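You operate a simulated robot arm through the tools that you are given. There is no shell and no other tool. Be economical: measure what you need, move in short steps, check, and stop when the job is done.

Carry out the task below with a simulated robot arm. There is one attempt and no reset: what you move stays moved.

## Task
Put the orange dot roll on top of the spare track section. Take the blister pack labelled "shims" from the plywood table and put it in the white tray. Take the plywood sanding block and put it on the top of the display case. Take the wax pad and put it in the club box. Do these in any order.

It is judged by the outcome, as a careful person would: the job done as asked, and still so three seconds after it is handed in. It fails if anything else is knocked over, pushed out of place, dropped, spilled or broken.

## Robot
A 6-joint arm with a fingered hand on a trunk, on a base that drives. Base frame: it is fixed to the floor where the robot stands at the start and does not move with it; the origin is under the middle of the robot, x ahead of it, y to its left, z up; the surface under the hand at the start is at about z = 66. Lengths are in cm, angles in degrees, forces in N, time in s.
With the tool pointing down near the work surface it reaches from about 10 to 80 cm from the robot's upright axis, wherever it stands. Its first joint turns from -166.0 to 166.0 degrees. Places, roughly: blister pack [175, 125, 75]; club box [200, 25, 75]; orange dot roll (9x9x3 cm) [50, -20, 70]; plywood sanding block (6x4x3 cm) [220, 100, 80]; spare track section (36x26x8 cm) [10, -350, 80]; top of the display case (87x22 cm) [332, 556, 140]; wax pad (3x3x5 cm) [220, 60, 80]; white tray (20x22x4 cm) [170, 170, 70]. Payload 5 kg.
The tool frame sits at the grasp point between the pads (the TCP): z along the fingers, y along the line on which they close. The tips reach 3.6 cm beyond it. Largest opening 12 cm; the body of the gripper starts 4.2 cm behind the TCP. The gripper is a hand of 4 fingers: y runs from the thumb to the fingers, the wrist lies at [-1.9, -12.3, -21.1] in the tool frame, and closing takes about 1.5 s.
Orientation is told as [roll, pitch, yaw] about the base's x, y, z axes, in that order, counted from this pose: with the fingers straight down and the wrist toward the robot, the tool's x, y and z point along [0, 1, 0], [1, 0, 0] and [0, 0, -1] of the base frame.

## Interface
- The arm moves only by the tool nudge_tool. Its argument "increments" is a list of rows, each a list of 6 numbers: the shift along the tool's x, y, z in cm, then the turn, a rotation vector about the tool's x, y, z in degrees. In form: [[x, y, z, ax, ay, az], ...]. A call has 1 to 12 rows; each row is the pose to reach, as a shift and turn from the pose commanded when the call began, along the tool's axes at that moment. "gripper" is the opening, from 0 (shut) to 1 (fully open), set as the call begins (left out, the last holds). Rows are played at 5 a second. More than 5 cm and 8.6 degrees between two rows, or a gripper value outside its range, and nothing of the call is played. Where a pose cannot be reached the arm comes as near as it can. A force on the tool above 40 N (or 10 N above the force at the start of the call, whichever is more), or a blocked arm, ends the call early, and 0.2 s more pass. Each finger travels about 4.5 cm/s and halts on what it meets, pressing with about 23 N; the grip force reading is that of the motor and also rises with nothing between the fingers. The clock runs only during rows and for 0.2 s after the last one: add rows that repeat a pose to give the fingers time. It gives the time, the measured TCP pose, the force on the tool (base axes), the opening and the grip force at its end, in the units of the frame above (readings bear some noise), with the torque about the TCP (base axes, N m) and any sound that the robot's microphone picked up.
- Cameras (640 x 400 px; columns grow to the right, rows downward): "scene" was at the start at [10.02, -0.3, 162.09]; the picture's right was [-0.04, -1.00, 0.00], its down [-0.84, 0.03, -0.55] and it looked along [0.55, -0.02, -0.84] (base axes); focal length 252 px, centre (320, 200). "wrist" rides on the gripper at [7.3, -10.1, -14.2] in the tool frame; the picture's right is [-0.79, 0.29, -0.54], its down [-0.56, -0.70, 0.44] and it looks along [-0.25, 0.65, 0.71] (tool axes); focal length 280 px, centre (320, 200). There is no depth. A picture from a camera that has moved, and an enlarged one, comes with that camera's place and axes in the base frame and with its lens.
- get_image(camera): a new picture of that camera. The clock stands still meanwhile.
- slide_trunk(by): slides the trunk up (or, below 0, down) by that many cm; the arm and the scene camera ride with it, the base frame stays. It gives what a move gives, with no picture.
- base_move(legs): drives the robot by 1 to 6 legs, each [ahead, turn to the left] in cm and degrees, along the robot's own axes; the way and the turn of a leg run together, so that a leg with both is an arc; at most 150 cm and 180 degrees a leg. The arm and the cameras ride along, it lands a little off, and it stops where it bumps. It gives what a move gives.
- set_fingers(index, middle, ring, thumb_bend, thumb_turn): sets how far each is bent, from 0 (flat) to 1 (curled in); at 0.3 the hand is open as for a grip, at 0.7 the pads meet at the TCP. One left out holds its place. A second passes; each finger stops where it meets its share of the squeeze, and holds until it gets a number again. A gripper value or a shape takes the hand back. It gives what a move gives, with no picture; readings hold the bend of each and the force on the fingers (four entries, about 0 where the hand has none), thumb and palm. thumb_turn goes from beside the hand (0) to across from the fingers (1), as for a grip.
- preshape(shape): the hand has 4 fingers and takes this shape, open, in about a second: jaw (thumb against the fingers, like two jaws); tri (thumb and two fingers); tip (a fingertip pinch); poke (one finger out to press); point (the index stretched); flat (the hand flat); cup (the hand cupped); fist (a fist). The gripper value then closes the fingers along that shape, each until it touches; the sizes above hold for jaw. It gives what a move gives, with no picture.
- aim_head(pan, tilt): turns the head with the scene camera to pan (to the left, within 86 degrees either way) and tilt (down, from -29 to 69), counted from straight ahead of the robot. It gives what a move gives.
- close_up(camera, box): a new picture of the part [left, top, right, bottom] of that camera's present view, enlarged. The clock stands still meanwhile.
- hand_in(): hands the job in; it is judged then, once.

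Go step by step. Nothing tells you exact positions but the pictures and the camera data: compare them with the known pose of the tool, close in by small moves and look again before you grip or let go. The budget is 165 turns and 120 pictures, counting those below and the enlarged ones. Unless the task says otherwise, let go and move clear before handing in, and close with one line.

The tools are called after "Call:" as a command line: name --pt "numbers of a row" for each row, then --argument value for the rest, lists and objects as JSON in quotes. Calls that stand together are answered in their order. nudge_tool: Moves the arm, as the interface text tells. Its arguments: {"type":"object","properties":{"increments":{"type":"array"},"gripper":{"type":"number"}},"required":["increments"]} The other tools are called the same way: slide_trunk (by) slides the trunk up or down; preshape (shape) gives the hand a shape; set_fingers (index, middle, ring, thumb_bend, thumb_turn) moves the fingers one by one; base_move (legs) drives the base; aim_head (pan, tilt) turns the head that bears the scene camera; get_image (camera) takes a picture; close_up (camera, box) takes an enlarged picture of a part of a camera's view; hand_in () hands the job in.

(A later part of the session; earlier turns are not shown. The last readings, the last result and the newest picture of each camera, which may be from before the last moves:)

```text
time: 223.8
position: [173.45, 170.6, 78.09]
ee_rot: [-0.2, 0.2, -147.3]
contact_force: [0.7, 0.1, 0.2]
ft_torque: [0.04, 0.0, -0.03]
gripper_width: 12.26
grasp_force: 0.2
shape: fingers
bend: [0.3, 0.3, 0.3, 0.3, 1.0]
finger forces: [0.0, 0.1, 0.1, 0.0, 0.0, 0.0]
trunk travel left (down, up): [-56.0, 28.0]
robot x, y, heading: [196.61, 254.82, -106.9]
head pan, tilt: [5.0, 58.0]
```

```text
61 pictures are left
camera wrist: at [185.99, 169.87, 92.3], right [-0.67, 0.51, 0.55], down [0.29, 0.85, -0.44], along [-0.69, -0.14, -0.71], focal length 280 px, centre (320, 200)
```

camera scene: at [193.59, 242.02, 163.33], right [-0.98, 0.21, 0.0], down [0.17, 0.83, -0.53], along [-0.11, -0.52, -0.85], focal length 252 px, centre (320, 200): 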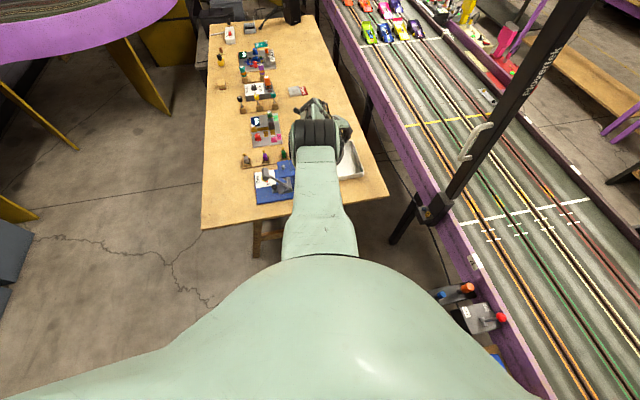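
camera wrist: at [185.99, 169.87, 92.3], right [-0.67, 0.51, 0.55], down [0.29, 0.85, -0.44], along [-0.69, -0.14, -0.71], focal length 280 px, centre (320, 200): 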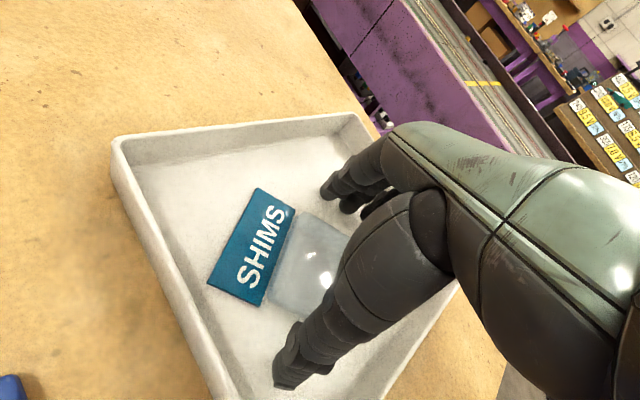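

The shims pack lies in the tray. I'll raise the trunk and then try to fold the arm back.

Call:
slide_trunk --by 26

Call:
base_move --legs '[[-25, 0]]'

Call:
nudge_tool --pt "-2 -3 0 0 0 0" --pt "-4 -6 0 0 0 0" --pt "-6 -9 0 0 0 0" --pt "-8 -12 0 0 0 0" --gripper 1

Call:
get_image --camera "scene"

```text
time: 226.5
position: [173.5, 170.59, 104.15]
ee_rot: [-0.2, 0.0, -147.2]
contact_force: [-0.1, -0.3, 0.7]
ft_torque: [-0.02, 0.02, 0.0]
gripper_width: 12.26
grasp_force: 0.1
shape: fingers
bend: [0.3, 0.3, 0.3, 0.3, 1.0]
finger forces: [0.1, 0.0, 0.1, 0.1, 0.0, 0.0]
trunk travel left (down, up): [-82.0, 2.0]
robot x, y, heading: [197.05, 254.57, -106.9]
head pan, tilt: [5.0, 58.0]
```

```text
time: 228.4
position: [181.0, 194.98, 104.04]
ee_rot: [-0.4, 0.2, -147.3]
contact_force: [0.4, 0.8, 0.3]
ft_torque: [0.03, 0.0, 0.01]
gripper_width: 12.25
grasp_force: 0.1
shape: fingers
bend: [0.3, 0.3, 0.3, 0.3, 1.0]
finger forces: [0.0, 0.0, 0.1, 0.1, 0.0, 0.0]
trunk travel left (down, up): [-82.0, 2.0]
robot x, y, heading: [204.32, 278.97, -106.8]
head pan, tilt: [5.0, 58.0]
```

```text
time: 229.4
position: [186.01, 196.78, 99.1]
ee_rot: [-0.5, 0.1, -147.3]
contact_force: [0.1, 0.6, -0.1]
ft_torque: [-0.05, 0.03, 0.0]
gripper_width: 11.98
grasp_force: 0.1
shape: jaw
bend: [0.3, 0.3, 0.3, 0.3, 0.98]
finger forces: [0.0, 0.1, 0.1, 0.0, 0.0, 0.0]
out of reach, approached as far as the arm can: row 1, 2, 3, 4
trunk travel left (down, up): [-82.0, 2.0]
robot x, y, heading: [204.26, 278.97, -107.0]
head pan, tilt: [5.0, 58.0]
```

```text
60 pictures are left
camera scene: at [202.06, 269.31, 178.93], right [-0.98, 0.21, 0.0], down [0.17, 0.83, -0.53], along [-0.11, -0.52, -0.85], focal length 252 px, centre (320, 200)
```

scene: 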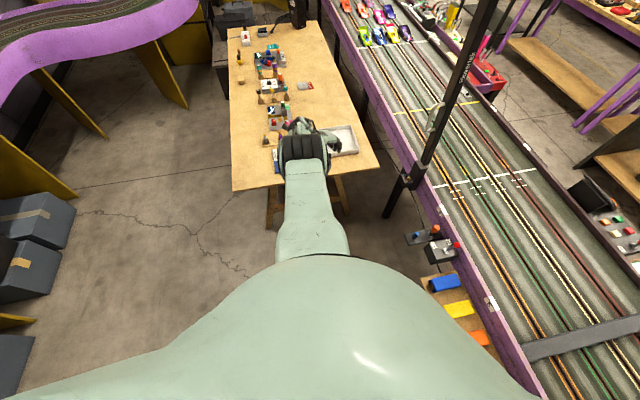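

The arm stays in its stretched singular pose. I'll tilt the hand to break out of it, then level it again.

Call:
nudge_tool --pt "-2 -2 -2 4.4 -6.7 0" --pt "-4 -4 -4 8.7 -13.4 0" --pt "-6 -6 -6 13 -20 0" --pt "-7 -7 -6 17.4 -26.8 0" --pt "-7 -7 -6 17.4 -26.8 0"

```text
time: 230.7
position: [187.6, 206.07, 104.83]
ee_rot: [-28.1, 16.8, -151.6]
contact_force: [-0.1, 0.5, 0.9]
ft_torque: [0.02, -0.01, 0.0]
gripper_width: 11.99
grasp_force: 0.0
shape: jaw
bend: [0.3, 0.3, 0.3, 0.3, 0.98]
finger forces: [0.0, 0.1, 0.1, 0.0, 0.1, 0.1]
out of reach, approached as far as the arm can: row 1, 2, 3, 4, 5
trunk travel left (down, up): [-82.0, 2.0]
robot x, y, heading: [203.96, 279.14, -107.0]
head pan, tilt: [5.0, 58.0]
```

Still locked. I'll back further away from the table so there is free space, level the hand and push the target downwards so that the elbow bends.

Call:
base_move --legs '[[-28, 0]]'

Call:
nudge_tool --pt "0 0 0 -4.4 6.7 0" --pt "0 0 0 -8.7 13.4 0" --pt "0 0 0 -13 20 0" --pt "0 0 0 -17.4 26.8 0" --pt "0 0 0 -17.4 26.8 0"

Call:
nudge_tool --pt "0 0 4 0 0 0" --pt "0 0 8 0 0 0" --pt "0 0 12 0 0 0" --pt "0 0 16 0 0 0" --pt "0 0 20 0 0 0" --pt "0 0 24 0 0 0" --pt "0 0 24 0 0 0"

```text
time: 232.7
position: [196.54, 230.4, 105.09]
ee_rot: [-27.8, 16.8, -150.7]
contact_force: [0.0, 1.0, 0.2]
ft_torque: [-0.08, -0.08, -0.03]
gripper_width: 11.99
grasp_force: 0.1
shape: jaw
bend: [0.3, 0.3, 0.3, 0.3, 0.98]
finger forces: [0.0, 0.1, 0.0, 0.1, 0.0, 0.1]
trunk travel left (down, up): [-82.0, 2.0]
robot x, y, heading: [212.57, 303.26, -107.6]
head pan, tilt: [5.0, 58.0]
stopped in leg 1: the robot was blocked; the commanded pose is now the measured one
```

```text
time: 233.9
position: [195.54, 220.19, 100.69]
ee_rot: [-0.1, 0.1, -146.7]
contact_force: [0.5, 0.4, -0.3]
ft_torque: [0.01, 0.04, -0.01]
gripper_width: 12.0
grasp_force: 0.1
shape: jaw
bend: [0.3, 0.3, 0.3, 0.3, 0.98]
finger forces: [0.1, 0.0, 0.0, 0.0, 0.1, 0.0]
out of reach, approached as far as the arm can: row 1, 2, 3, 4, 5
trunk travel left (down, up): [-82.0, 2.0]
robot x, y, heading: [212.59, 303.75, -107.7]
head pan, tilt: [5.0, 58.0]
```

```text
time: 235.5
position: [197.71, 228.21, 86.9]
ee_rot: [-0.3, 0.3, -146.7]
contact_force: [0.5, 0.3, 0.5]
ft_torque: [-0.01, 0.04, 0.01]
gripper_width: 12.03
grasp_force: 0.1
shape: jaw
bend: [0.3, 0.3, 0.3, 0.3, 0.98]
finger forces: [0.0, 0.0, 0.1, 0.1, 0.0, 0.1]
out of reach, approached as far as the arm can: row 1, 2, 3, 4, 5, 6, 7
trunk travel left (down, up): [-82.0, 2.0]
robot x, y, heading: [212.71, 303.3, -107.3]
head pan, tilt: [5.0, 58.0]
```

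The base stopped at the track end behind, with light contact. The arm followed downward, so I'll continue down and inward in the free space here.

Call:
nudge_tool --pt "0 -3 4 0 0 0" --pt "0 -6 8 0 0 0" --pt "0 -9 12 0 0 0" --pt "0 -12 16 0 0 0" --pt "0 -15 20 0 0 0" --pt "0 -18 20 0 0 0" --pt "0 -18 20 0 0 0"

Call:
get_image --camera "scene"

```text
time: 237.1
position: [211.77, 242.4, 73.82]
ee_rot: [-0.3, 0.1, -146.7]
contact_force: [-0.4, -0.2, -0.4]
ft_torque: [0.01, -0.05, -0.01]
gripper_width: 11.98
grasp_force: 0.1
shape: jaw
bend: [0.3, 0.3, 0.3, 0.3, 0.98]
finger forces: [0.0, 0.1, 0.0, 0.0, 0.1, 0.1]
out of reach, approached as far as the arm can: row 1, 2, 3, 4, 5, 6, 7
trunk travel left (down, up): [-82.0, 2.0]
robot x, y, heading: [212.64, 303.26, -107.6]
head pan, tilt: [5.0, 58.0]
```

```text
59 pictures are left
camera scene: at [209.94, 293.64, 178.93], right [-0.98, 0.22, 0.0], down [0.19, 0.83, -0.53], along [-0.11, -0.52, -0.85], focal length 252 px, centre (320, 200)
```

scene: 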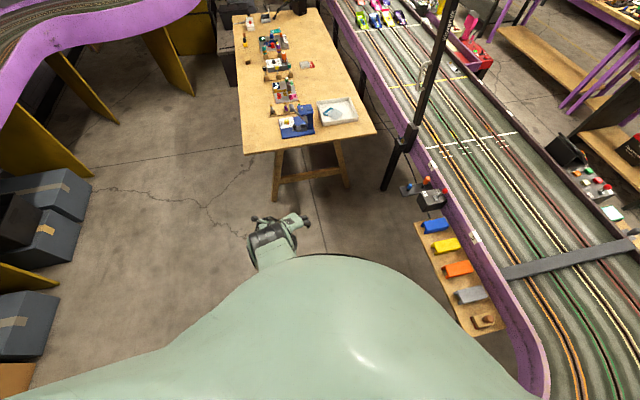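

Call:
nudge_tool --pt "0 0 -4 0 0 0" --pt "0 0 -8 0 0 0" --pt "0 0 -12 0 0 0" --pt "0 0 -16 0 0 0" --pt "0 0 -20 0 0 0" --pt "0 0 -24 0 0 0" --pt "0 0 -28 0 0 0" --pt "0 0 -32 0 0 0" --pt "0 0 -36 0 0 0" --pt "0 0 -40 0 0 0" --pt "0 0 -40 0 0 0"

Call:
get_image --camera "scene"

```text
time: 239.5
position: [216.22, 223.03, 98.05]
ee_rot: [-0.4, 0.1, -146.7]
contact_force: [1.0, 0.3, -0.7]
ft_torque: [-0.04, 0.01, -0.01]
gripper_width: 11.99
grasp_force: 0.0
shape: jaw
bend: [0.3, 0.3, 0.3, 0.3, 0.98]
finger forces: [0.0, 0.0, 0.0, 0.0, 0.1, 0.0]
out of reach, approached as far as the arm can: row 1, 2, 3, 4, 5, 6, 7, 8, 9, 10, 11
trunk travel left (down, up): [-82.0, 2.0]
robot x, y, heading: [212.4, 303.38, -107.6]
head pan, tilt: [5.0, 58.0]
```

```text
58 pictures are left
camera scene: at [210.11, 293.65, 178.93], right [-0.98, 0.22, 0.0], down [0.19, 0.83, -0.53], along [-0.12, -0.52, -0.85], focal length 252 px, centre (320, 200)
```

scene: 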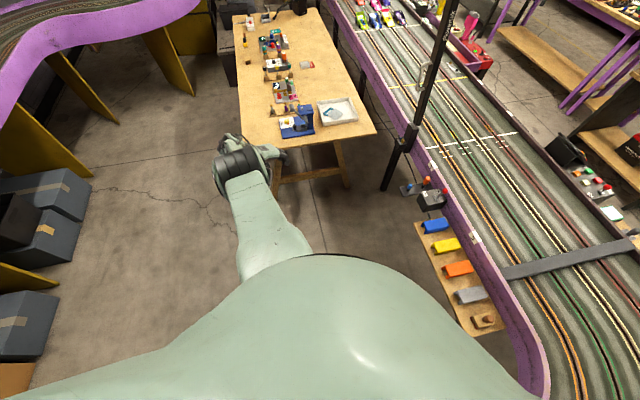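

The arm seems to be on the wrong side of straight, since my upward moves pushed the elbow against its limit. Next I'll aim outward first to straighten it fully, then down and in so that the elbow folds the right way.

Call:
nudge_tool --pt "4 2.6 0 0 0 0" --pt "8 5.2 0 0 0 0" --pt "12 7.8 0 0 0 0" --pt "16 10.4 0 0 0 0" --pt "20 13 0 0 0 0" --pt "24 15.6 0 0 0 0" --pt "28 18.2 0 0 0 0" --pt "32 21 0 0 0 0" --pt "32 21 0 0 0 0"

Call:
nudge_tool --pt "-3 -2 3 0 0 0" --pt "-6 -4 6 0 0 0" --pt "-9 -6 9 0 0 0" --pt "-12 -8 11 0 0 0" --pt "-15 -10 11 0 0 0" --pt "-18 -12 11 0 0 0" --pt "-21 -14 11 0 0 0" --pt "-25 -16 11 0 0 0" --pt "-29 -18.5 11 0 0 0" --pt "-33 -21 11 0 0 0" --pt "-33 -21 11 0 0 0"

```text
time: 241.5
position: [214.03, 217.05, 109.79]
ee_rot: [-0.3, 0.2, -146.5]
contact_force: [-0.5, -0.1, 0.0]
ft_torque: [-0.01, 0.02, 0.01]
gripper_width: 11.98
grasp_force: 0.1
shape: jaw
bend: [0.3, 0.3, 0.3, 0.3, 0.98]
finger forces: [0.0, 0.1, 0.0, 0.1, 0.1, 0.0]
out of reach, approached as far as the arm can: row 1, 2, 3, 4, 5, 6, 7, 8, 9
trunk travel left (down, up): [-82.0, 2.0]
robot x, y, heading: [212.87, 303.16, -108.0]
head pan, tilt: [5.0, 58.0]
```

```text
time: 243.9
position: [213.54, 255.45, 100.12]
ee_rot: [-0.3, 0.2, -146.7]
contact_force: [0.0, -0.1, 1.0]
ft_torque: [-0.01, -0.01, -0.01]
gripper_width: 12.04
grasp_force: 0.0
shape: jaw
bend: [0.3, 0.3, 0.3, 0.3, 0.98]
finger forces: [0.0, 0.0, 0.1, 0.0, 0.1, 0.0]
trunk travel left (down, up): [-82.0, 2.0]
robot x, y, heading: [212.99, 303.38, -107.8]
head pan, tilt: [5.0, 58.0]
```

The arm is folded again (48 cm out). Now into the aisle beside the table, to about (268, 68), facing the table.

Call:
base_move --legs '[[0, 57], [86, 0], [0, -39], [150, 0]]'

Call:
aim_head --pan 0 --tilt 50

Call:
get_image --camera "scene"

```text
time: 261.4
position: [286.4, 48.05, 100.2]
ee_rot: [-0.3, 0.2, -126.3]
contact_force: [0.4, 0.2, 0.8]
ft_torque: [0.0, -0.02, 0.01]
gripper_width: 12.01
grasp_force: 0.0
shape: jaw
bend: [0.3, 0.3, 0.3, 0.3, 0.98]
finger forces: [0.1, 0.0, 0.0, 0.1, 0.0, 0.0]
trunk travel left (down, up): [-82.0, 2.0]
robot x, y, heading: [268.84, 92.52, -87.4]
head pan, tilt: [5.0, 58.0]
```

```text
time: 262.1
position: [286.46, 47.9, 100.2]
ee_rot: [-0.3, 0.2, -126.3]
contact_force: [0.2, -0.2, 0.6]
ft_torque: [0.03, 0.03, 0.02]
gripper_width: 11.98
grasp_force: 0.0
shape: jaw
bend: [0.3, 0.3, 0.3, 0.3, 0.98]
finger forces: [0.0, 0.0, 0.0, 0.0, 0.0, 0.0]
trunk travel left (down, up): [-82.0, 2.0]
robot x, y, heading: [268.94, 92.55, -87.4]
head pan, tilt: [0.0, 50.0]
```

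```text
57 pictures are left
camera scene: at [269.45, 81.8, 179.95], right [-1.0, -0.05, 0.0], down [-0.04, 0.77, -0.64], along [0.03, -0.64, -0.77], focal length 252 px, centre (320, 200)
```

scene: 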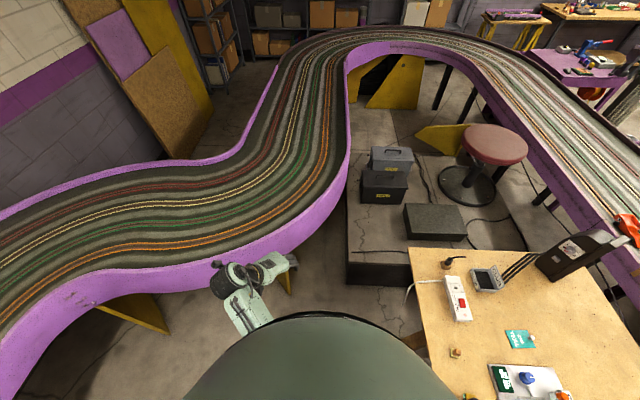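

Clear. I'll go forward 20 cm and turn to face the table's items.

Call:
base_move --legs '[[20, 0], [0, -75]]'

Call:
aim_head --pan 0 --tilt 55

Call:
get_image --camera "scene"

Call:
get_image --camera "wrist"

```text
time: 267.7
position: [230.91, 44.32, 100.23]
ee_rot: [-0.3, 0.2, 157.7]
contact_force: [-0.5, 0.5, 1.1]
ft_torque: [-0.01, 0.02, -0.02]
gripper_width: 12.0
grasp_force: 0.1
shape: jaw
bend: [0.3, 0.3, 0.3, 0.3, 0.98]
finger forces: [0.1, 0.0, 0.1, 0.1, 0.1, 0.0]
trunk travel left (down, up): [-82.0, 2.0]
robot x, y, heading: [270.14, 72.35, -163.4]
head pan, tilt: [0.0, 50.0]
```

```text
time: 268.3
position: [231.04, 44.28, 100.26]
ee_rot: [-0.3, 0.2, 157.6]
contact_force: [0.0, -1.0, 0.3]
ft_torque: [0.02, 0.02, 0.02]
gripper_width: 12.01
grasp_force: 0.0
shape: jaw
bend: [0.3, 0.3, 0.3, 0.3, 0.98]
finger forces: [0.0, 0.0, 0.0, 0.1, 0.1, 0.1]
trunk travel left (down, up): [-82.0, 2.0]
robot x, y, heading: [269.53, 72.19, -163.4]
head pan, tilt: [0.0, 55.0]
```

```text
56 pictures are left
camera scene: at [260.1, 69.1, 179.3], right [-0.29, 0.96, 0.0], down [0.78, 0.24, -0.57], along [-0.55, -0.17, -0.82], focal length 252 px, centre (320, 200)
```

scene: 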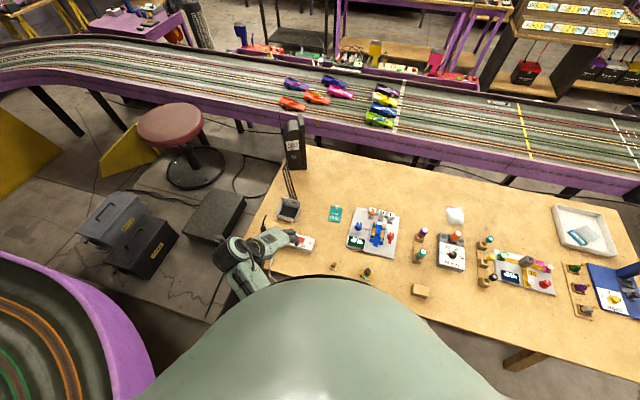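

```text
55 pictures are left
camera wrist: at [237.52, 33.65, 114.4], right [0.03, 0.84, 0.55], down [0.86, 0.25, -0.44], along [-0.5, 0.48, -0.72], focal length 280 px, centre (320, 200)
```

wrist: 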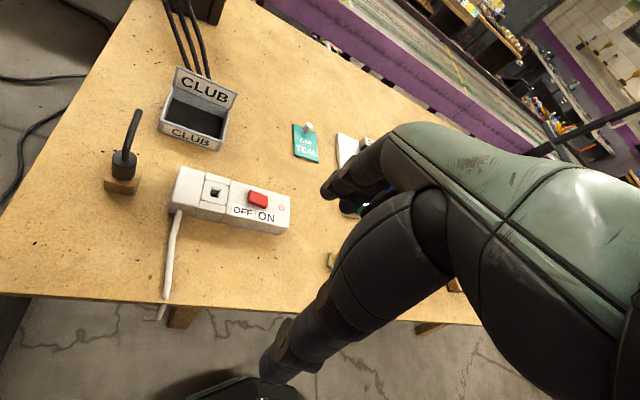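

The club box (open, lid toward the track) is at about (201.5, 35). I'll zoom in on the wax pad.

Call:
close_up --camera "scene" --box '[270, 190, 430, 290]'

```text
4.00 times, centred on (350, 240) of scene
camera zoom: at [260.1, 69.1, 179.3], right [-0.29, 0.96, 0.0], down [0.78, 0.24, -0.57], along [-0.55, -0.17, -0.82], focal length 1007 px, centre (200, 40)
```

zoom: 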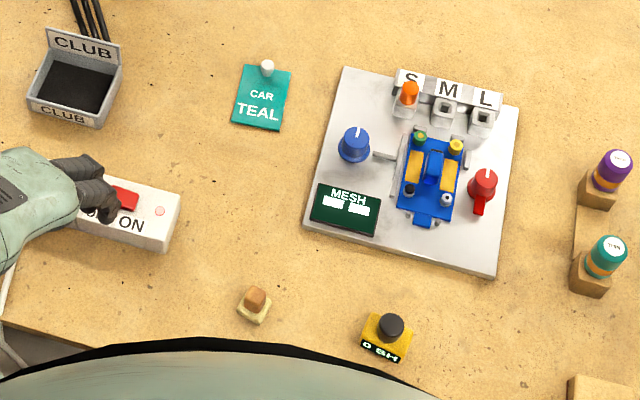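

The wax pad (yellow pad with a cork handle) is at about (221.8, 63.2). I'll hover over it and then lower with the trunk.

Call:
nudge_tool --pt "-2.8 3.1 0 0 0 -6.5" --pt "-5.6 6.3 0 0 0 -13" --pt "-8.4 9.4 0 0 0 -19.4" --pt "-11.2 12.6 0 0 0 -26" --pt "-14 15.7 0 0 0 -32.4" --pt "-14 15.7 0 0 0 -32.4"

Call:
slide_trunk --by -13

Call:
get_image --camera "wrist"

Call:
get_image --camera "scene"

```text
time: 269.7
position: [221.55, 63.25, 100.16]
ee_rot: [-0.2, 0.3, -170.0]
contact_force: [0.3, 0.1, -0.7]
ft_torque: [0.01, 0.02, -0.02]
gripper_width: 12.01
grasp_force: 0.1
shape: jaw
bend: [0.3, 0.3, 0.3, 0.3, 0.98]
finger forces: [0.0, 0.1, 0.1, 0.0, 0.1, 0.0]
trunk travel left (down, up): [-82.0, 2.0]
robot x, y, heading: [269.58, 71.95, -163.5]
head pan, tilt: [0.0, 55.0]
```

```text
time: 271.3
position: [221.67, 63.15, 87.2]
ee_rot: [-0.1, 0.3, -169.9]
contact_force: [0.0, 0.6, 0.1]
ft_torque: [-0.02, 0.03, 0.01]
gripper_width: 12.0
grasp_force: 0.0
shape: jaw
bend: [0.3, 0.3, 0.3, 0.3, 0.98]
finger forces: [0.1, 0.0, 0.0, 0.1, 0.0, 0.0]
trunk travel left (down, up): [-69.0, 15.0]
robot x, y, heading: [269.93, 72.4, -163.2]
head pan, tilt: [0.0, 55.0]
```

```text
53 pictures are left
camera wrist: at [232.9, 57.72, 101.4], right [-0.42, 0.72, 0.54], down [0.59, 0.68, -0.44], along [-0.68, 0.14, -0.72], focal length 280 px, centre (320, 200)
```

wrist: 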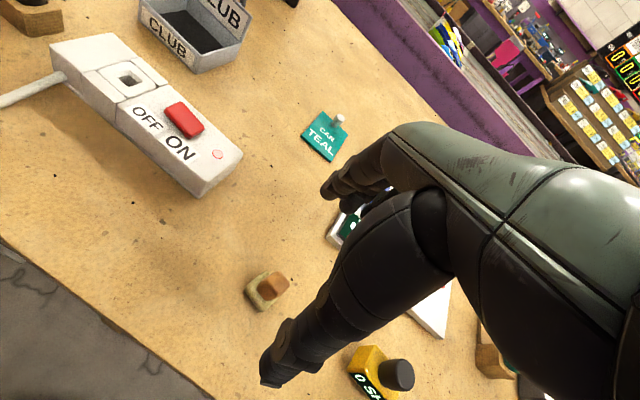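

```text
52 pictures are left
camera scene: at [260.12, 69.11, 166.31], right [-0.29, 0.96, 0.0], down [0.78, 0.24, -0.57], along [-0.55, -0.17, -0.82], focal length 252 px, centre (320, 200)
```

scene: 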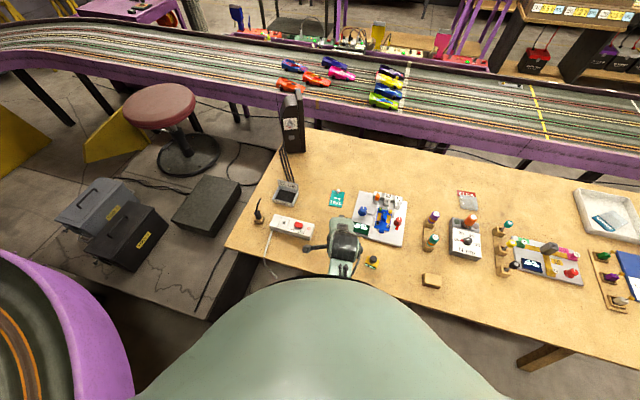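

Aligned. I'll lower to grip height.

Call:
slide_trunk --by -8.7

Call:
get_image --camera "wrist"

```text
time: 272.5
position: [221.65, 63.19, 78.48]
ee_rot: [0.0, 0.3, -170.0]
contact_force: [-0.8, 0.4, 0.6]
ft_torque: [-0.01, 0.03, 0.02]
gripper_width: 12.0
grasp_force: 0.1
shape: jaw
bend: [0.3, 0.3, 0.3, 0.3, 0.98]
finger forces: [0.0, 0.0, 0.1, 0.0, 0.0, 0.0]
trunk travel left (down, up): [-60.3, 23.7]
robot x, y, heading: [269.71, 71.71, -163.1]
head pan, tilt: [0.0, 55.0]
```

```text
51 pictures are left
camera wrist: at [232.9, 57.72, 92.7], right [-0.42, 0.72, 0.54], down [0.59, 0.68, -0.44], along [-0.68, 0.14, -0.72], focal length 280 px, centre (320, 200)
```

wrist: 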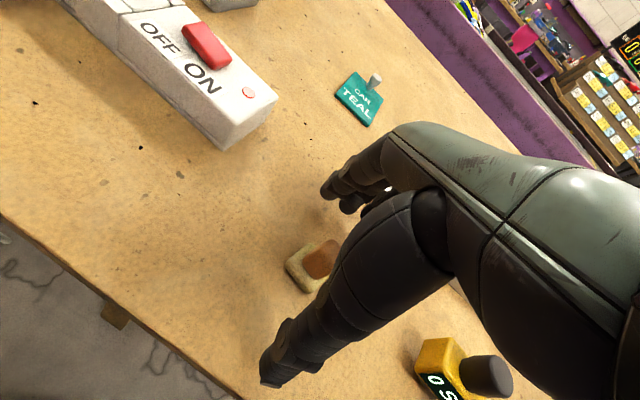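

Call:
nudge_tool --pt "0 0 0 0 0 0" --pt "0 0 0 0 0 0" --pt "0 0 0 0 0 0" --pt "0 0 0 0 0 0" --pt "0 0 0 0 0 0" --pt "0 0 0 0 0 0" --pt "0 0 0 0 0 0" --pt "0 0 0 0 0 0" --pt "0 0 0 0 0 0" --pt "0 0 0 0 0 0" --gripper 0.05

Call:
get_image --camera "wrist"

```text
time: 274.7
position: [221.61, 63.17, 78.54]
ee_rot: [0.0, 0.2, -169.9]
contact_force: [2.5, 0.7, 7.1]
ft_torque: [0.05, -0.01, -0.02]
gripper_width: 1.78
grasp_force: 23.1
shape: jaw
bend: [0.73, 0.63, 0.67, 0.75, 1.0]
finger forces: [10.5, 7.3, 0.0, 0.1, 19.7, 0.1]
trunk travel left (down, up): [-60.3, 23.7]
robot x, y, heading: [269.97, 71.61, -163.2]
head pan, tilt: [0.0, 55.0]
```

```text
50 pictures are left
camera wrist: at [232.94, 57.73, 92.75], right [-0.42, 0.72, 0.54], down [0.59, 0.68, -0.44], along [-0.68, 0.14, -0.72], focal length 280 px, centre (320, 200)
```

wrist: 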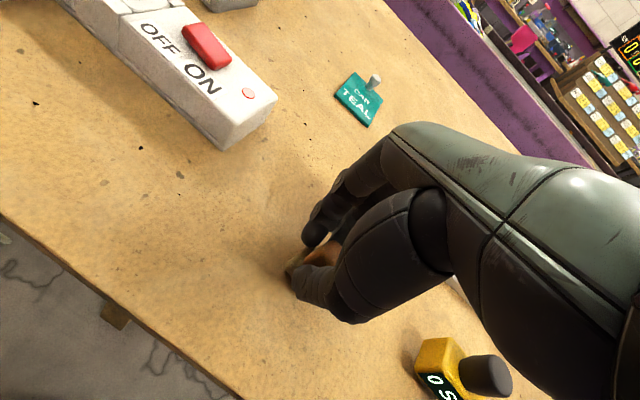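

The pad is gripped. I'll lift it with the arm and check.

Call:
nudge_tool --pt "0 0 -2 0 0 0" --pt "0 0 -5 0 0 0" --pt "0 0 -9 0 0 0" --pt "0 0 -13 0 0 0" --pt "0 0 -16 0 0 0"

Call:
get_image --camera "wrist"

```text
time: 275.9
position: [221.97, 63.09, 94.44]
ee_rot: [-0.1, 0.3, -169.8]
contact_force: [-0.1, -0.9, 0.0]
ft_torque: [0.0, 0.0, 0.02]
gripper_width: 1.68
grasp_force: 23.0
shape: jaw
bend: [0.73, 0.63, 0.67, 0.75, 1.0]
finger forces: [11.0, 7.7, 0.0, 0.0, 17.9, 0.0]
trunk travel left (down, up): [-60.3, 23.7]
robot x, y, heading: [270.01, 72.13, -163.3]
head pan, tilt: [0.0, 55.0]
```

```text
49 pictures are left
camera wrist: at [233.07, 57.66, 108.74], right [-0.43, 0.72, 0.54], down [0.59, 0.68, -0.44], along [-0.68, 0.14, -0.72], focal length 280 px, centre (320, 200)
```

wrist: 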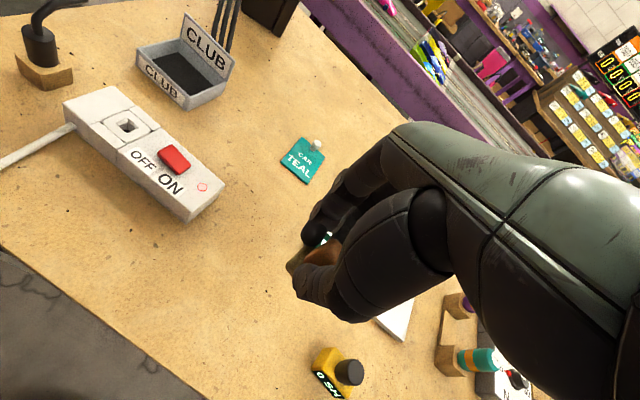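

The pad is held well. I'll move most of the way to the club box at this height and look at the box more closely.

Call:
nudge_tool --pt "3 3.2 0 0 0 0" --pt "6 6.4 0 0 0 0" --pt "9 9.5 0 0 0 0" --pt "12 12.7 0 0 0 0" --pt "15 15.9 0 0 0 0" --pt "18 19 0 0 0 0" --pt "18 19 0 0 0 0"

Call:
get_image --camera "wrist"

Call:
close_up --camera "scene" --box '[230, 140, 390, 240]'

```text
time: 277.5
position: [205.79, 42.28, 94.71]
ee_rot: [0.0, 0.2, -170.0]
contact_force: [-0.3, 0.4, 0.1]
ft_torque: [-0.01, 0.0, 0.02]
gripper_width: 1.66
grasp_force: 23.2
shape: jaw
bend: [0.73, 0.63, 0.67, 0.75, 1.0]
finger forces: [10.9, 7.5, 0.0, 0.1, 17.8, 0.0]
trunk travel left (down, up): [-60.3, 23.7]
robot x, y, heading: [270.06, 72.17, -163.2]
head pan, tilt: [0.0, 55.0]
```

```text
48 pictures are left
camera wrist: at [217.09, 36.83, 108.95], right [-0.42, 0.73, 0.54], down [0.59, 0.68, -0.44], along [-0.68, 0.14, -0.72], focal length 280 px, centre (320, 200)
```

wrist: 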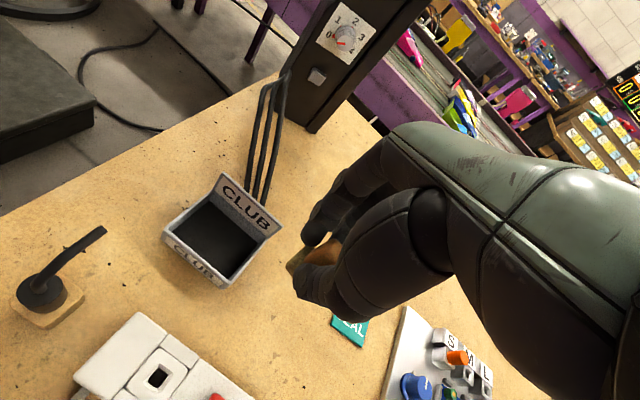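

```text
4.00 times, centred on (310, 190) of scene
camera zoom: at [260.19, 69.2, 157.61], right [-0.29, 0.96, 0.0], down [0.78, 0.24, -0.57], along [-0.55, -0.17, -0.82], focal length 1007 px, centre (360, 240)
```

zoom: 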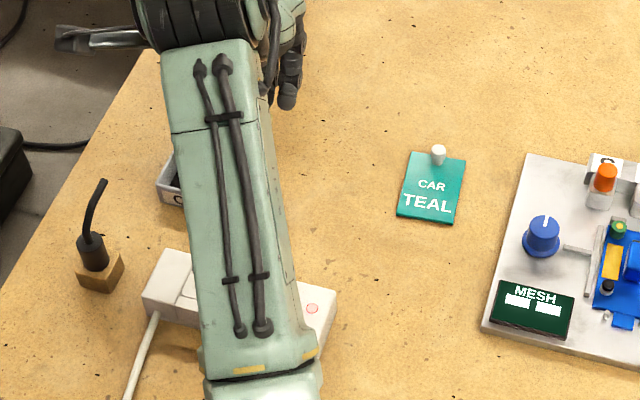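

The box spans about x 198–206.6, y 31.6–40.5, centre (202.4, 36.1), rim z ≈ 78. I'll move over the centre and go down part way.

Call:
nudge_tool --pt "2.8 2.3 0 0 0 0" --pt "5.6 4.6 0 0 0 0" --pt "5.6 4.6 3 0 0 0" --pt "5.6 4.6 6 0 0 0" --pt "5.6 4.6 9 0 0 0" --pt "5.6 4.6 9 0 0 0"

Call:
get_image --camera "wrist"

```text
time: 278.9
position: [202.44, 36.22, 85.37]
ee_rot: [-0.1, 0.3, -169.8]
contact_force: [0.0, -0.4, -0.4]
ft_torque: [-0.03, -0.04, -0.02]
gripper_width: 1.68
grasp_force: 23.1
shape: jaw
bend: [0.73, 0.63, 0.67, 0.75, 1.0]
finger forces: [10.9, 7.5, 0.1, 0.1, 17.9, 0.0]
trunk travel left (down, up): [-60.3, 23.7]
robot x, y, heading: [269.88, 72.14, -163.2]
head pan, tilt: [0.0, 55.0]
```

```text
46 pictures are left
camera wrist: at [213.76, 30.78, 99.44], right [-0.42, 0.72, 0.54], down [0.59, 0.68, -0.44], along [-0.68, 0.14, -0.72], focal length 280 px, centre (320, 200)
```

wrist: 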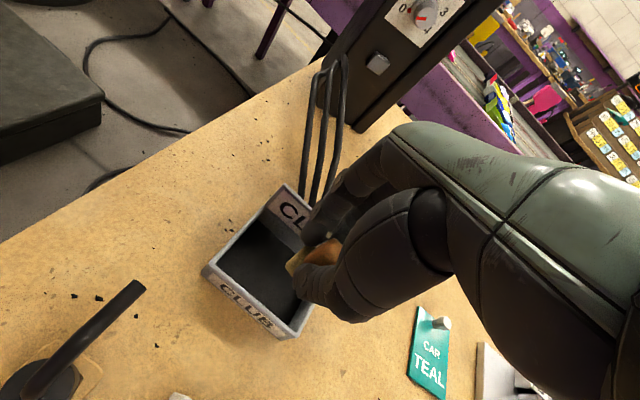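

The pad is over the box. I'll shift slightly away from the lid and lower until the fingertips are about at the rim.

Call:
nudge_tool --pt "0.5 -0.6 1 0 0 0" --pt "0.5 -0.6 2 0 0 0" --pt "0.5 -0.6 3 0 0 0" --pt "0.5 -0.6 3.8 0 0 0" --pt "0.5 -0.6 3.8 0 0 0"

Call:
close_up --camera "wrist" --box '[200, 150, 400, 275]'

```text
time: 280.1
position: [203.43, 35.33, 81.57]
ee_rot: [0.0, 0.3, -169.9]
contact_force: [2.1, 0.4, 1.8]
ft_torque: [0.0, 0.12, 0.0]
gripper_width: 1.69
grasp_force: 23.3
shape: jaw
bend: [0.73, 0.63, 0.67, 0.75, 1.0]
finger forces: [10.6, 10.6, 0.0, 0.1, 18.1, 0.0]
trunk travel left (down, up): [-60.3, 23.7]
robot x, y, heading: [269.58, 72.2, -163.1]
head pan, tilt: [0.0, 55.0]
```

```text
3.20 times, centred on (300, 212) of wrist
camera zoom: at [214.57, 29.95, 95.79], right [-0.42, 0.72, 0.54], down [0.59, 0.68, -0.44], along [-0.68, 0.14, -0.72], focal length 897 px, centre (384, 160)
```

zoom: 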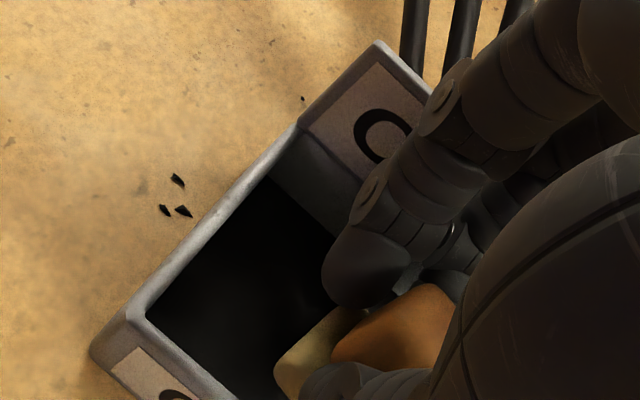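

The fingers touch the lid lightly. I'll shift 0.8 cm away from it, go down a touch, and release by opening mainly the thumb.

Call:
nudge_tool --pt "0 -0.8 0 0 0 0" --pt "0 -0.8 0.5 0 0 0" --pt "0 -0.8 1 0 0 0" --pt "0 -0.8 1 0 0 0"

Call:
close_up --camera "wrist" --box '[200, 150, 440, 300]'

```text
time: 281.1
position: [204.08, 35.49, 81.31]
ee_rot: [0.0, -0.4, -169.9]
contact_force: [1.4, -2.6, 32.7]
ft_torque: [0.13, -0.48, -0.06]
gripper_width: 1.86
grasp_force: 23.3
shape: jaw
bend: [0.72, 0.61, 0.67, 0.78, 1.0]
finger forces: [13.3, 13.8, 0.1, 0.1, 44.9, 0.0]
trunk travel left (down, up): [-60.3, 23.7]
robot x, y, heading: [269.64, 71.81, -163.3]
head pan, tilt: [0.0, 55.0]
```

```text
2.67 times, centred on (320, 225) of wrist
camera zoom: at [215.43, 30.13, 95.27], right [-0.42, 0.73, 0.54], down [0.59, 0.67, -0.45], along [-0.69, 0.13, -0.71], focal length 748 px, centre (320, 133)
```

zoom: 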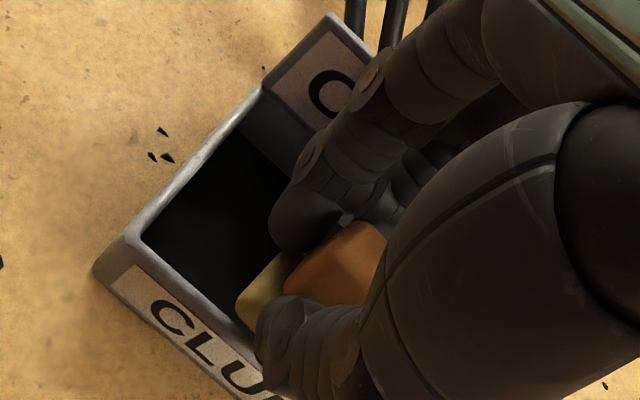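

The thumb rests on the front rim. I'll rise 0.8 cm and move back 0.4, then release there for a short drop inside the box.

Call:
nudge_tool --pt "0 0 -0.6 0 0 0" --pt "0 0.4 -0.9 0 0 0" --pt "0 0.4 -0.9 0 0 0"

Call:
close_up --camera "wrist" --box '[200, 150, 440, 300]'

```text
time: 281.9
position: [203.75, 35.53, 81.33]
ee_rot: [-0.2, 0.6, -170.0]
contact_force: [4.4, -0.6, 9.1]
ft_torque: [-0.03, -0.31, 0.02]
gripper_width: 1.7
grasp_force: 22.5
shape: jaw
bend: [0.73, 0.62, 0.67, 0.77, 1.0]
finger forces: [10.2, 7.5, 0.0, 0.1, 27.3, 0.0]
trunk travel left (down, up): [-60.3, 23.7]
robot x, y, heading: [269.92, 72.14, -163.4]
head pan, tilt: [0.0, 55.0]
```

```text
2.67 times, centred on (320, 225) of wrist
camera zoom: at [215.0, 30.01, 95.5], right [-0.43, 0.72, 0.54], down [0.59, 0.68, -0.44], along [-0.68, 0.14, -0.72], focal length 748 px, centre (320, 133)
```

zoom: 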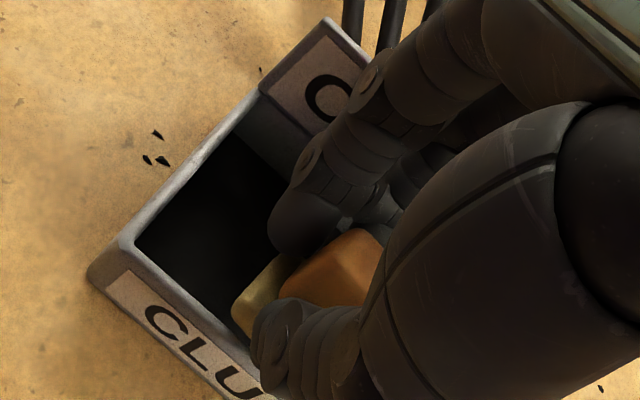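

Call:
nudge_tool --pt "0 0.2 -0.5 0 0 0" --pt "0 0.2 -1 0 0 0" --pt "0 0.2 -1 0 0 0"

```text
time: 282.7
position: [203.42, 35.51, 82.44]
ee_rot: [-0.1, 0.4, -169.9]
contact_force: [-0.1, 0.3, 0.1]
ft_torque: [0.01, 0.01, 0.0]
gripper_width: 1.62
grasp_force: 23.4
shape: jaw
bend: [0.73, 0.61, 0.67, 0.77, 1.0]
finger forces: [6.9, 10.4, 0.0, 0.0, 14.3, 0.0]
trunk travel left (down, up): [-60.3, 23.7]
robot x, y, heading: [269.92, 72.37, -163.4]
head pan, tilt: [0.0, 55.0]
```

No contact now. I'll open the thumb.

Call:
set_fingers --thumb_bend 0.6

Call:
close_up --camera "wrist" --box '[200, 150, 440, 300]'

```text
time: 283.7
position: [203.46, 35.44, 82.5]
ee_rot: [-0.3, 0.3, -169.9]
contact_force: [-0.5, -0.5, -0.4]
ft_torque: [0.01, -0.02, 0.0]
gripper_width: 1.64
grasp_force: 0.6
shape: fingers
bend: [0.74, 0.72, 0.67, 0.59, 1.0]
finger forces: [0.0, 1.2, 0.0, 0.1, 1.3, 0.0]
trunk travel left (down, up): [-60.3, 23.7]
robot x, y, heading: [270.14, 72.19, -163.2]
head pan, tilt: [0.0, 55.0]
```

```text
2.67 times, centred on (320, 225) of wrist
camera zoom: at [214.65, 29.97, 96.61], right [-0.42, 0.72, 0.54], down [0.59, 0.68, -0.44], along [-0.68, 0.14, -0.72], focal length 748 px, centre (320, 133)
```

zoom: 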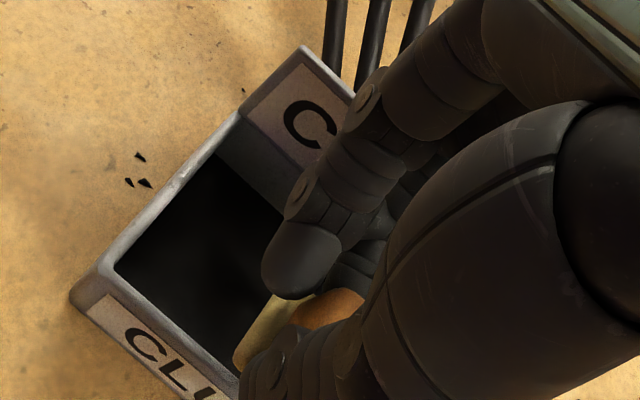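

The pad is lightly held and has drifted toward the front rim. I'll shift back toward the box centre, then open the thumb further.

Call:
nudge_tool --pt "0 0.7 0 0 0 0" --pt "0 1.5 0 0 0 0" --pt "0 1.5 0 0 0 0"

Call:
close_up --camera "wrist" --box '[200, 150, 440, 300]'

```text
time: 284.5
position: [201.87, 35.02, 82.55]
ee_rot: [-0.2, 0.3, -169.9]
contact_force: [1.8, -1.0, 0.8]
ft_torque: [0.01, 0.0, -0.01]
gripper_width: 1.68
grasp_force: 3.2
shape: fingers
bend: [0.74, 0.72, 0.67, 0.59, 1.0]
finger forces: [0.1, 3.3, 0.6, 0.1, 1.8, 0.0]
trunk travel left (down, up): [-60.3, 23.7]
robot x, y, heading: [269.8, 71.97, -163.5]
head pan, tilt: [0.0, 55.0]
```

```text
2.67 times, centred on (320, 225) of wrist
camera zoom: at [213.16, 29.64, 96.62], right [-0.43, 0.72, 0.54], down [0.59, 0.68, -0.44], along [-0.68, 0.14, -0.72], focal length 748 px, centre (320, 133)
```

zoom: 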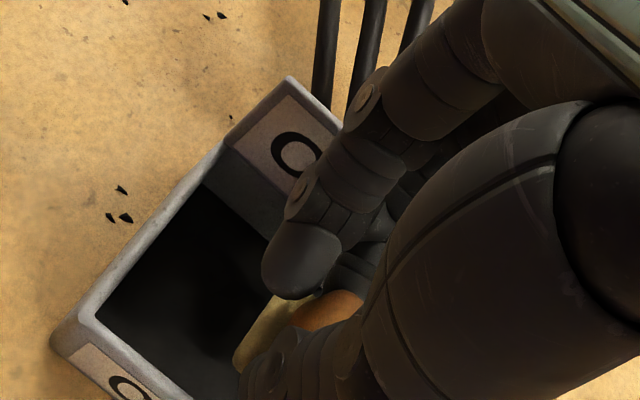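

Call:
set_fingers --thumb_bend 0.4

Call:
close_up --camera "wrist" --box '[200, 150, 440, 300]'

```text
time: 285.5
position: [201.95, 35.09, 82.56]
ee_rot: [-0.1, 0.3, -169.9]
contact_force: [1.1, -0.4, 0.2]
ft_torque: [0.0, 0.02, -0.03]
gripper_width: 4.42
grasp_force: 0.3
shape: fingers
bend: [0.74, 0.73, 0.68, 0.4, 1.0]
finger forces: [0.0, 0.1, 0.8, 0.0, 0.0, 0.0]
trunk travel left (down, up): [-60.3, 23.7]
robot x, y, heading: [269.95, 72.13, -163.4]
head pan, tilt: [0.0, 55.0]
```

```text
2.67 times, centred on (320, 225) of wrist
camera zoom: at [213.13, 29.65, 96.63], right [-0.42, 0.72, 0.54], down [0.59, 0.68, -0.44], along [-0.68, 0.14, -0.72], focal length 748 px, centre (320, 133)
```

zoom: 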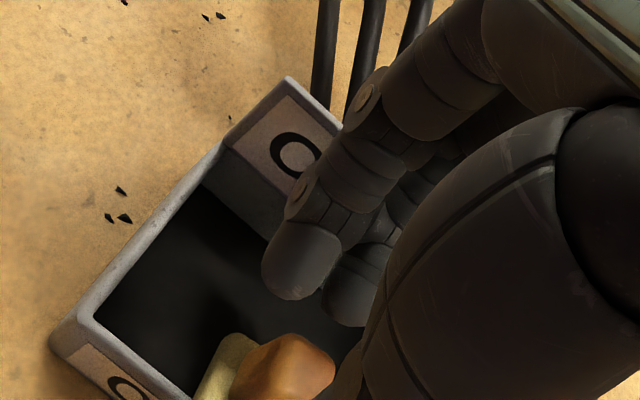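

The pad has been released inside the box near the front rim. I'll rise straight up slowly and look.

Call:
nudge_tool --pt "0 0 -0.7 0 0 0" --pt "0 0 -1.5 0 0 0" --pt "0 0 -2.5 0 0 0" --pt "0 0 -4 0 0 0" --pt "0 0 -7 0 0 0" --pt "0 0 -10 0 0 0"

Call:
get_image --camera "wrist"

```text
time: 286.9
position: [201.77, 35.0, 92.44]
ee_rot: [-0.2, 0.3, -169.9]
contact_force: [-0.3, 0.5, 0.3]
ft_torque: [-0.02, 0.04, -0.01]
gripper_width: 4.42
grasp_force: 0.0
shape: fingers
bend: [0.74, 0.73, 0.67, 0.4, 1.0]
finger forces: [0.0, 0.0, 0.0, 0.1, 0.1, 0.1]
trunk travel left (down, up): [-60.3, 23.7]
robot x, y, heading: [269.22, 72.17, -163.5]
head pan, tilt: [0.0, 55.0]
```

```text
39 pictures are left
camera wrist: at [213.1, 29.58, 106.65], right [-0.43, 0.72, 0.54], down [0.59, 0.68, -0.44], along [-0.68, 0.14, -0.72], focal length 280 px, centre (320, 200)
```

wrist: 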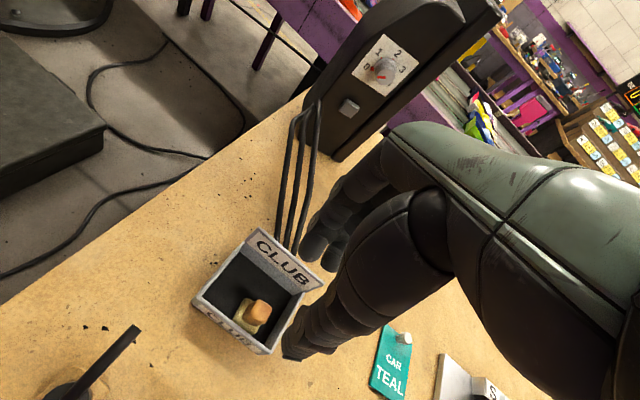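

The wax pad stands upright in the club box. Now the sanding block at about (221.6, 98): raise and sweep over there with the hand open.

Call:
slide_trunk --by 10

Call:
nudge_tool --pt "-4.2 -2.2 0 0 0 0" --pt "-8.4 -4.4 0 0 0 0" --pt "-12.6 -6.5 0 0 0 0" --pt "-16.8 -8.7 0 0 0 0" --pt "-21 -10.9 0 0 0 0" --pt "-25.1 -13.1 0 0 0 0" --pt "-29.3 -15.2 0 0 0 0" --gripper 1

Call:
nudge_tool --pt "-4.2 -2.2 0 0 0 1.4" --pt "-8.4 -4.4 0 0 0 2.8" --pt "-12.6 -6.5 0 0 0 4.2" --pt "-16.8 -8.7 0 0 0 5.6" --pt "-21 -10.9 0 0 0 7" --pt "-25.1 -13.1 0 0 0 8.4" --pt "-29.3 -15.2 0 0 0 10" --pt "-29.3 -15.2 0 0 0 10"

Call:
get_image --camera "wrist"

```text
time: 288.2
position: [201.9, 35.13, 102.47]
ee_rot: [-0.2, 0.3, -169.9]
contact_force: [-0.1, 0.0, 0.3]
ft_torque: [0.0, 0.03, -0.06]
gripper_width: 4.42
grasp_force: 0.0
shape: fingers
bend: [0.74, 0.73, 0.67, 0.4, 1.0]
finger forces: [0.1, 0.0, 0.1, 0.1, 0.0, 0.0]
trunk travel left (down, up): [-70.3, 13.7]
robot x, y, heading: [270.06, 72.18, -163.3]
head pan, tilt: [0.0, 55.0]
```

```text
time: 289.9
position: [211.61, 67.01, 102.39]
ee_rot: [-0.1, 0.2, -169.9]
contact_force: [-0.1, -0.1, 0.3]
ft_torque: [-0.01, -0.01, 0.0]
gripper_width: 12.01
grasp_force: 0.0
shape: jaw
bend: [0.3, 0.3, 0.3, 0.3, 0.98]
finger forces: [0.0, 0.0, 0.1, 0.1, 0.0, 0.0]
trunk travel left (down, up): [-70.3, 13.7]
robot x, y, heading: [270.07, 71.72, -163.2]
head pan, tilt: [0.0, 55.0]
```

```text
time: 291.6
position: [221.45, 98.31, 102.67]
ee_rot: [-0.2, 0.3, -179.8]
contact_force: [1.1, -0.2, 0.1]
ft_torque: [0.03, -0.01, -0.02]
gripper_width: 11.96
grasp_force: 0.0
shape: jaw
bend: [0.3, 0.3, 0.3, 0.3, 0.98]
finger forces: [0.0, 0.0, 0.0, 0.0, 0.1, 0.1]
trunk travel left (down, up): [-70.3, 13.7]
robot x, y, heading: [269.82, 72.31, -163.3]
head pan, tilt: [0.0, 55.0]
```

```text
38 pictures are left
camera wrist: at [231.62, 90.86, 116.83], right [-0.29, 0.79, 0.54], down [0.7, 0.56, -0.44], along [-0.65, 0.25, -0.72], focal length 280 px, centre (320, 200)
```

wrist: 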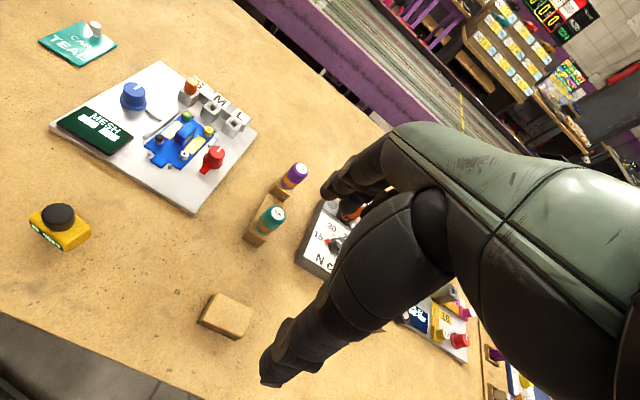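

The block is at (221.4, 98.8), long side along y, so the jaw closes across its 4 cm. I'll descend, biased slightly away from the bottle stand.

Call:
nudge_tool --pt "-0.4 -0.7 4 0 0 0" --pt "-0.4 -0.7 8 0 0 0" --pt "-0.4 -0.7 12 0 0 0" --pt "-0.4 -0.7 16 0 0 0" --pt "-0.4 -0.7 20 0 0 0" --pt "-0.4 -0.7 22 0 0 0" --pt "-0.4 -0.7 22 0 0 0"

Call:
get_image --camera "wrist"

```text
time: 293.2
position: [222.37, 98.59, 80.94]
ee_rot: [-0.2, 0.4, -179.9]
contact_force: [-1.3, 0.7, -0.9]
ft_torque: [0.0, 0.01, 0.04]
gripper_width: 11.97
grasp_force: 0.0
shape: jaw
bend: [0.3, 0.3, 0.3, 0.3, 0.98]
finger forces: [0.0, 0.0, 0.0, 0.0, 0.0, 0.0]
trunk travel left (down, up): [-70.3, 13.7]
robot x, y, heading: [269.58, 71.8, -163.2]
head pan, tilt: [0.0, 55.0]
```

```text
37 pictures are left
camera wrist: at [232.48, 91.3, 95.04], right [-0.29, 0.79, 0.54], down [0.7, 0.56, -0.44], along [-0.65, 0.25, -0.72], focal length 280 px, centre (320, 200)
```

wrist: 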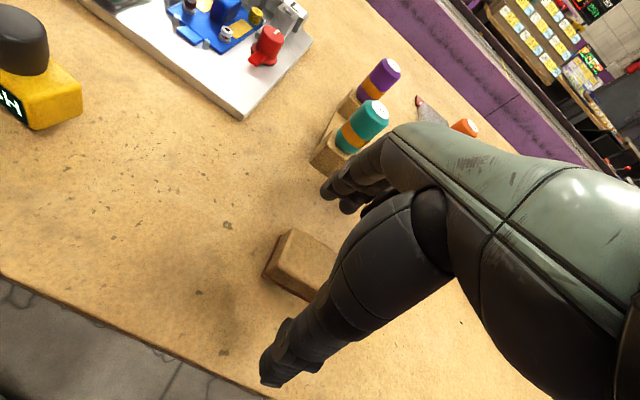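

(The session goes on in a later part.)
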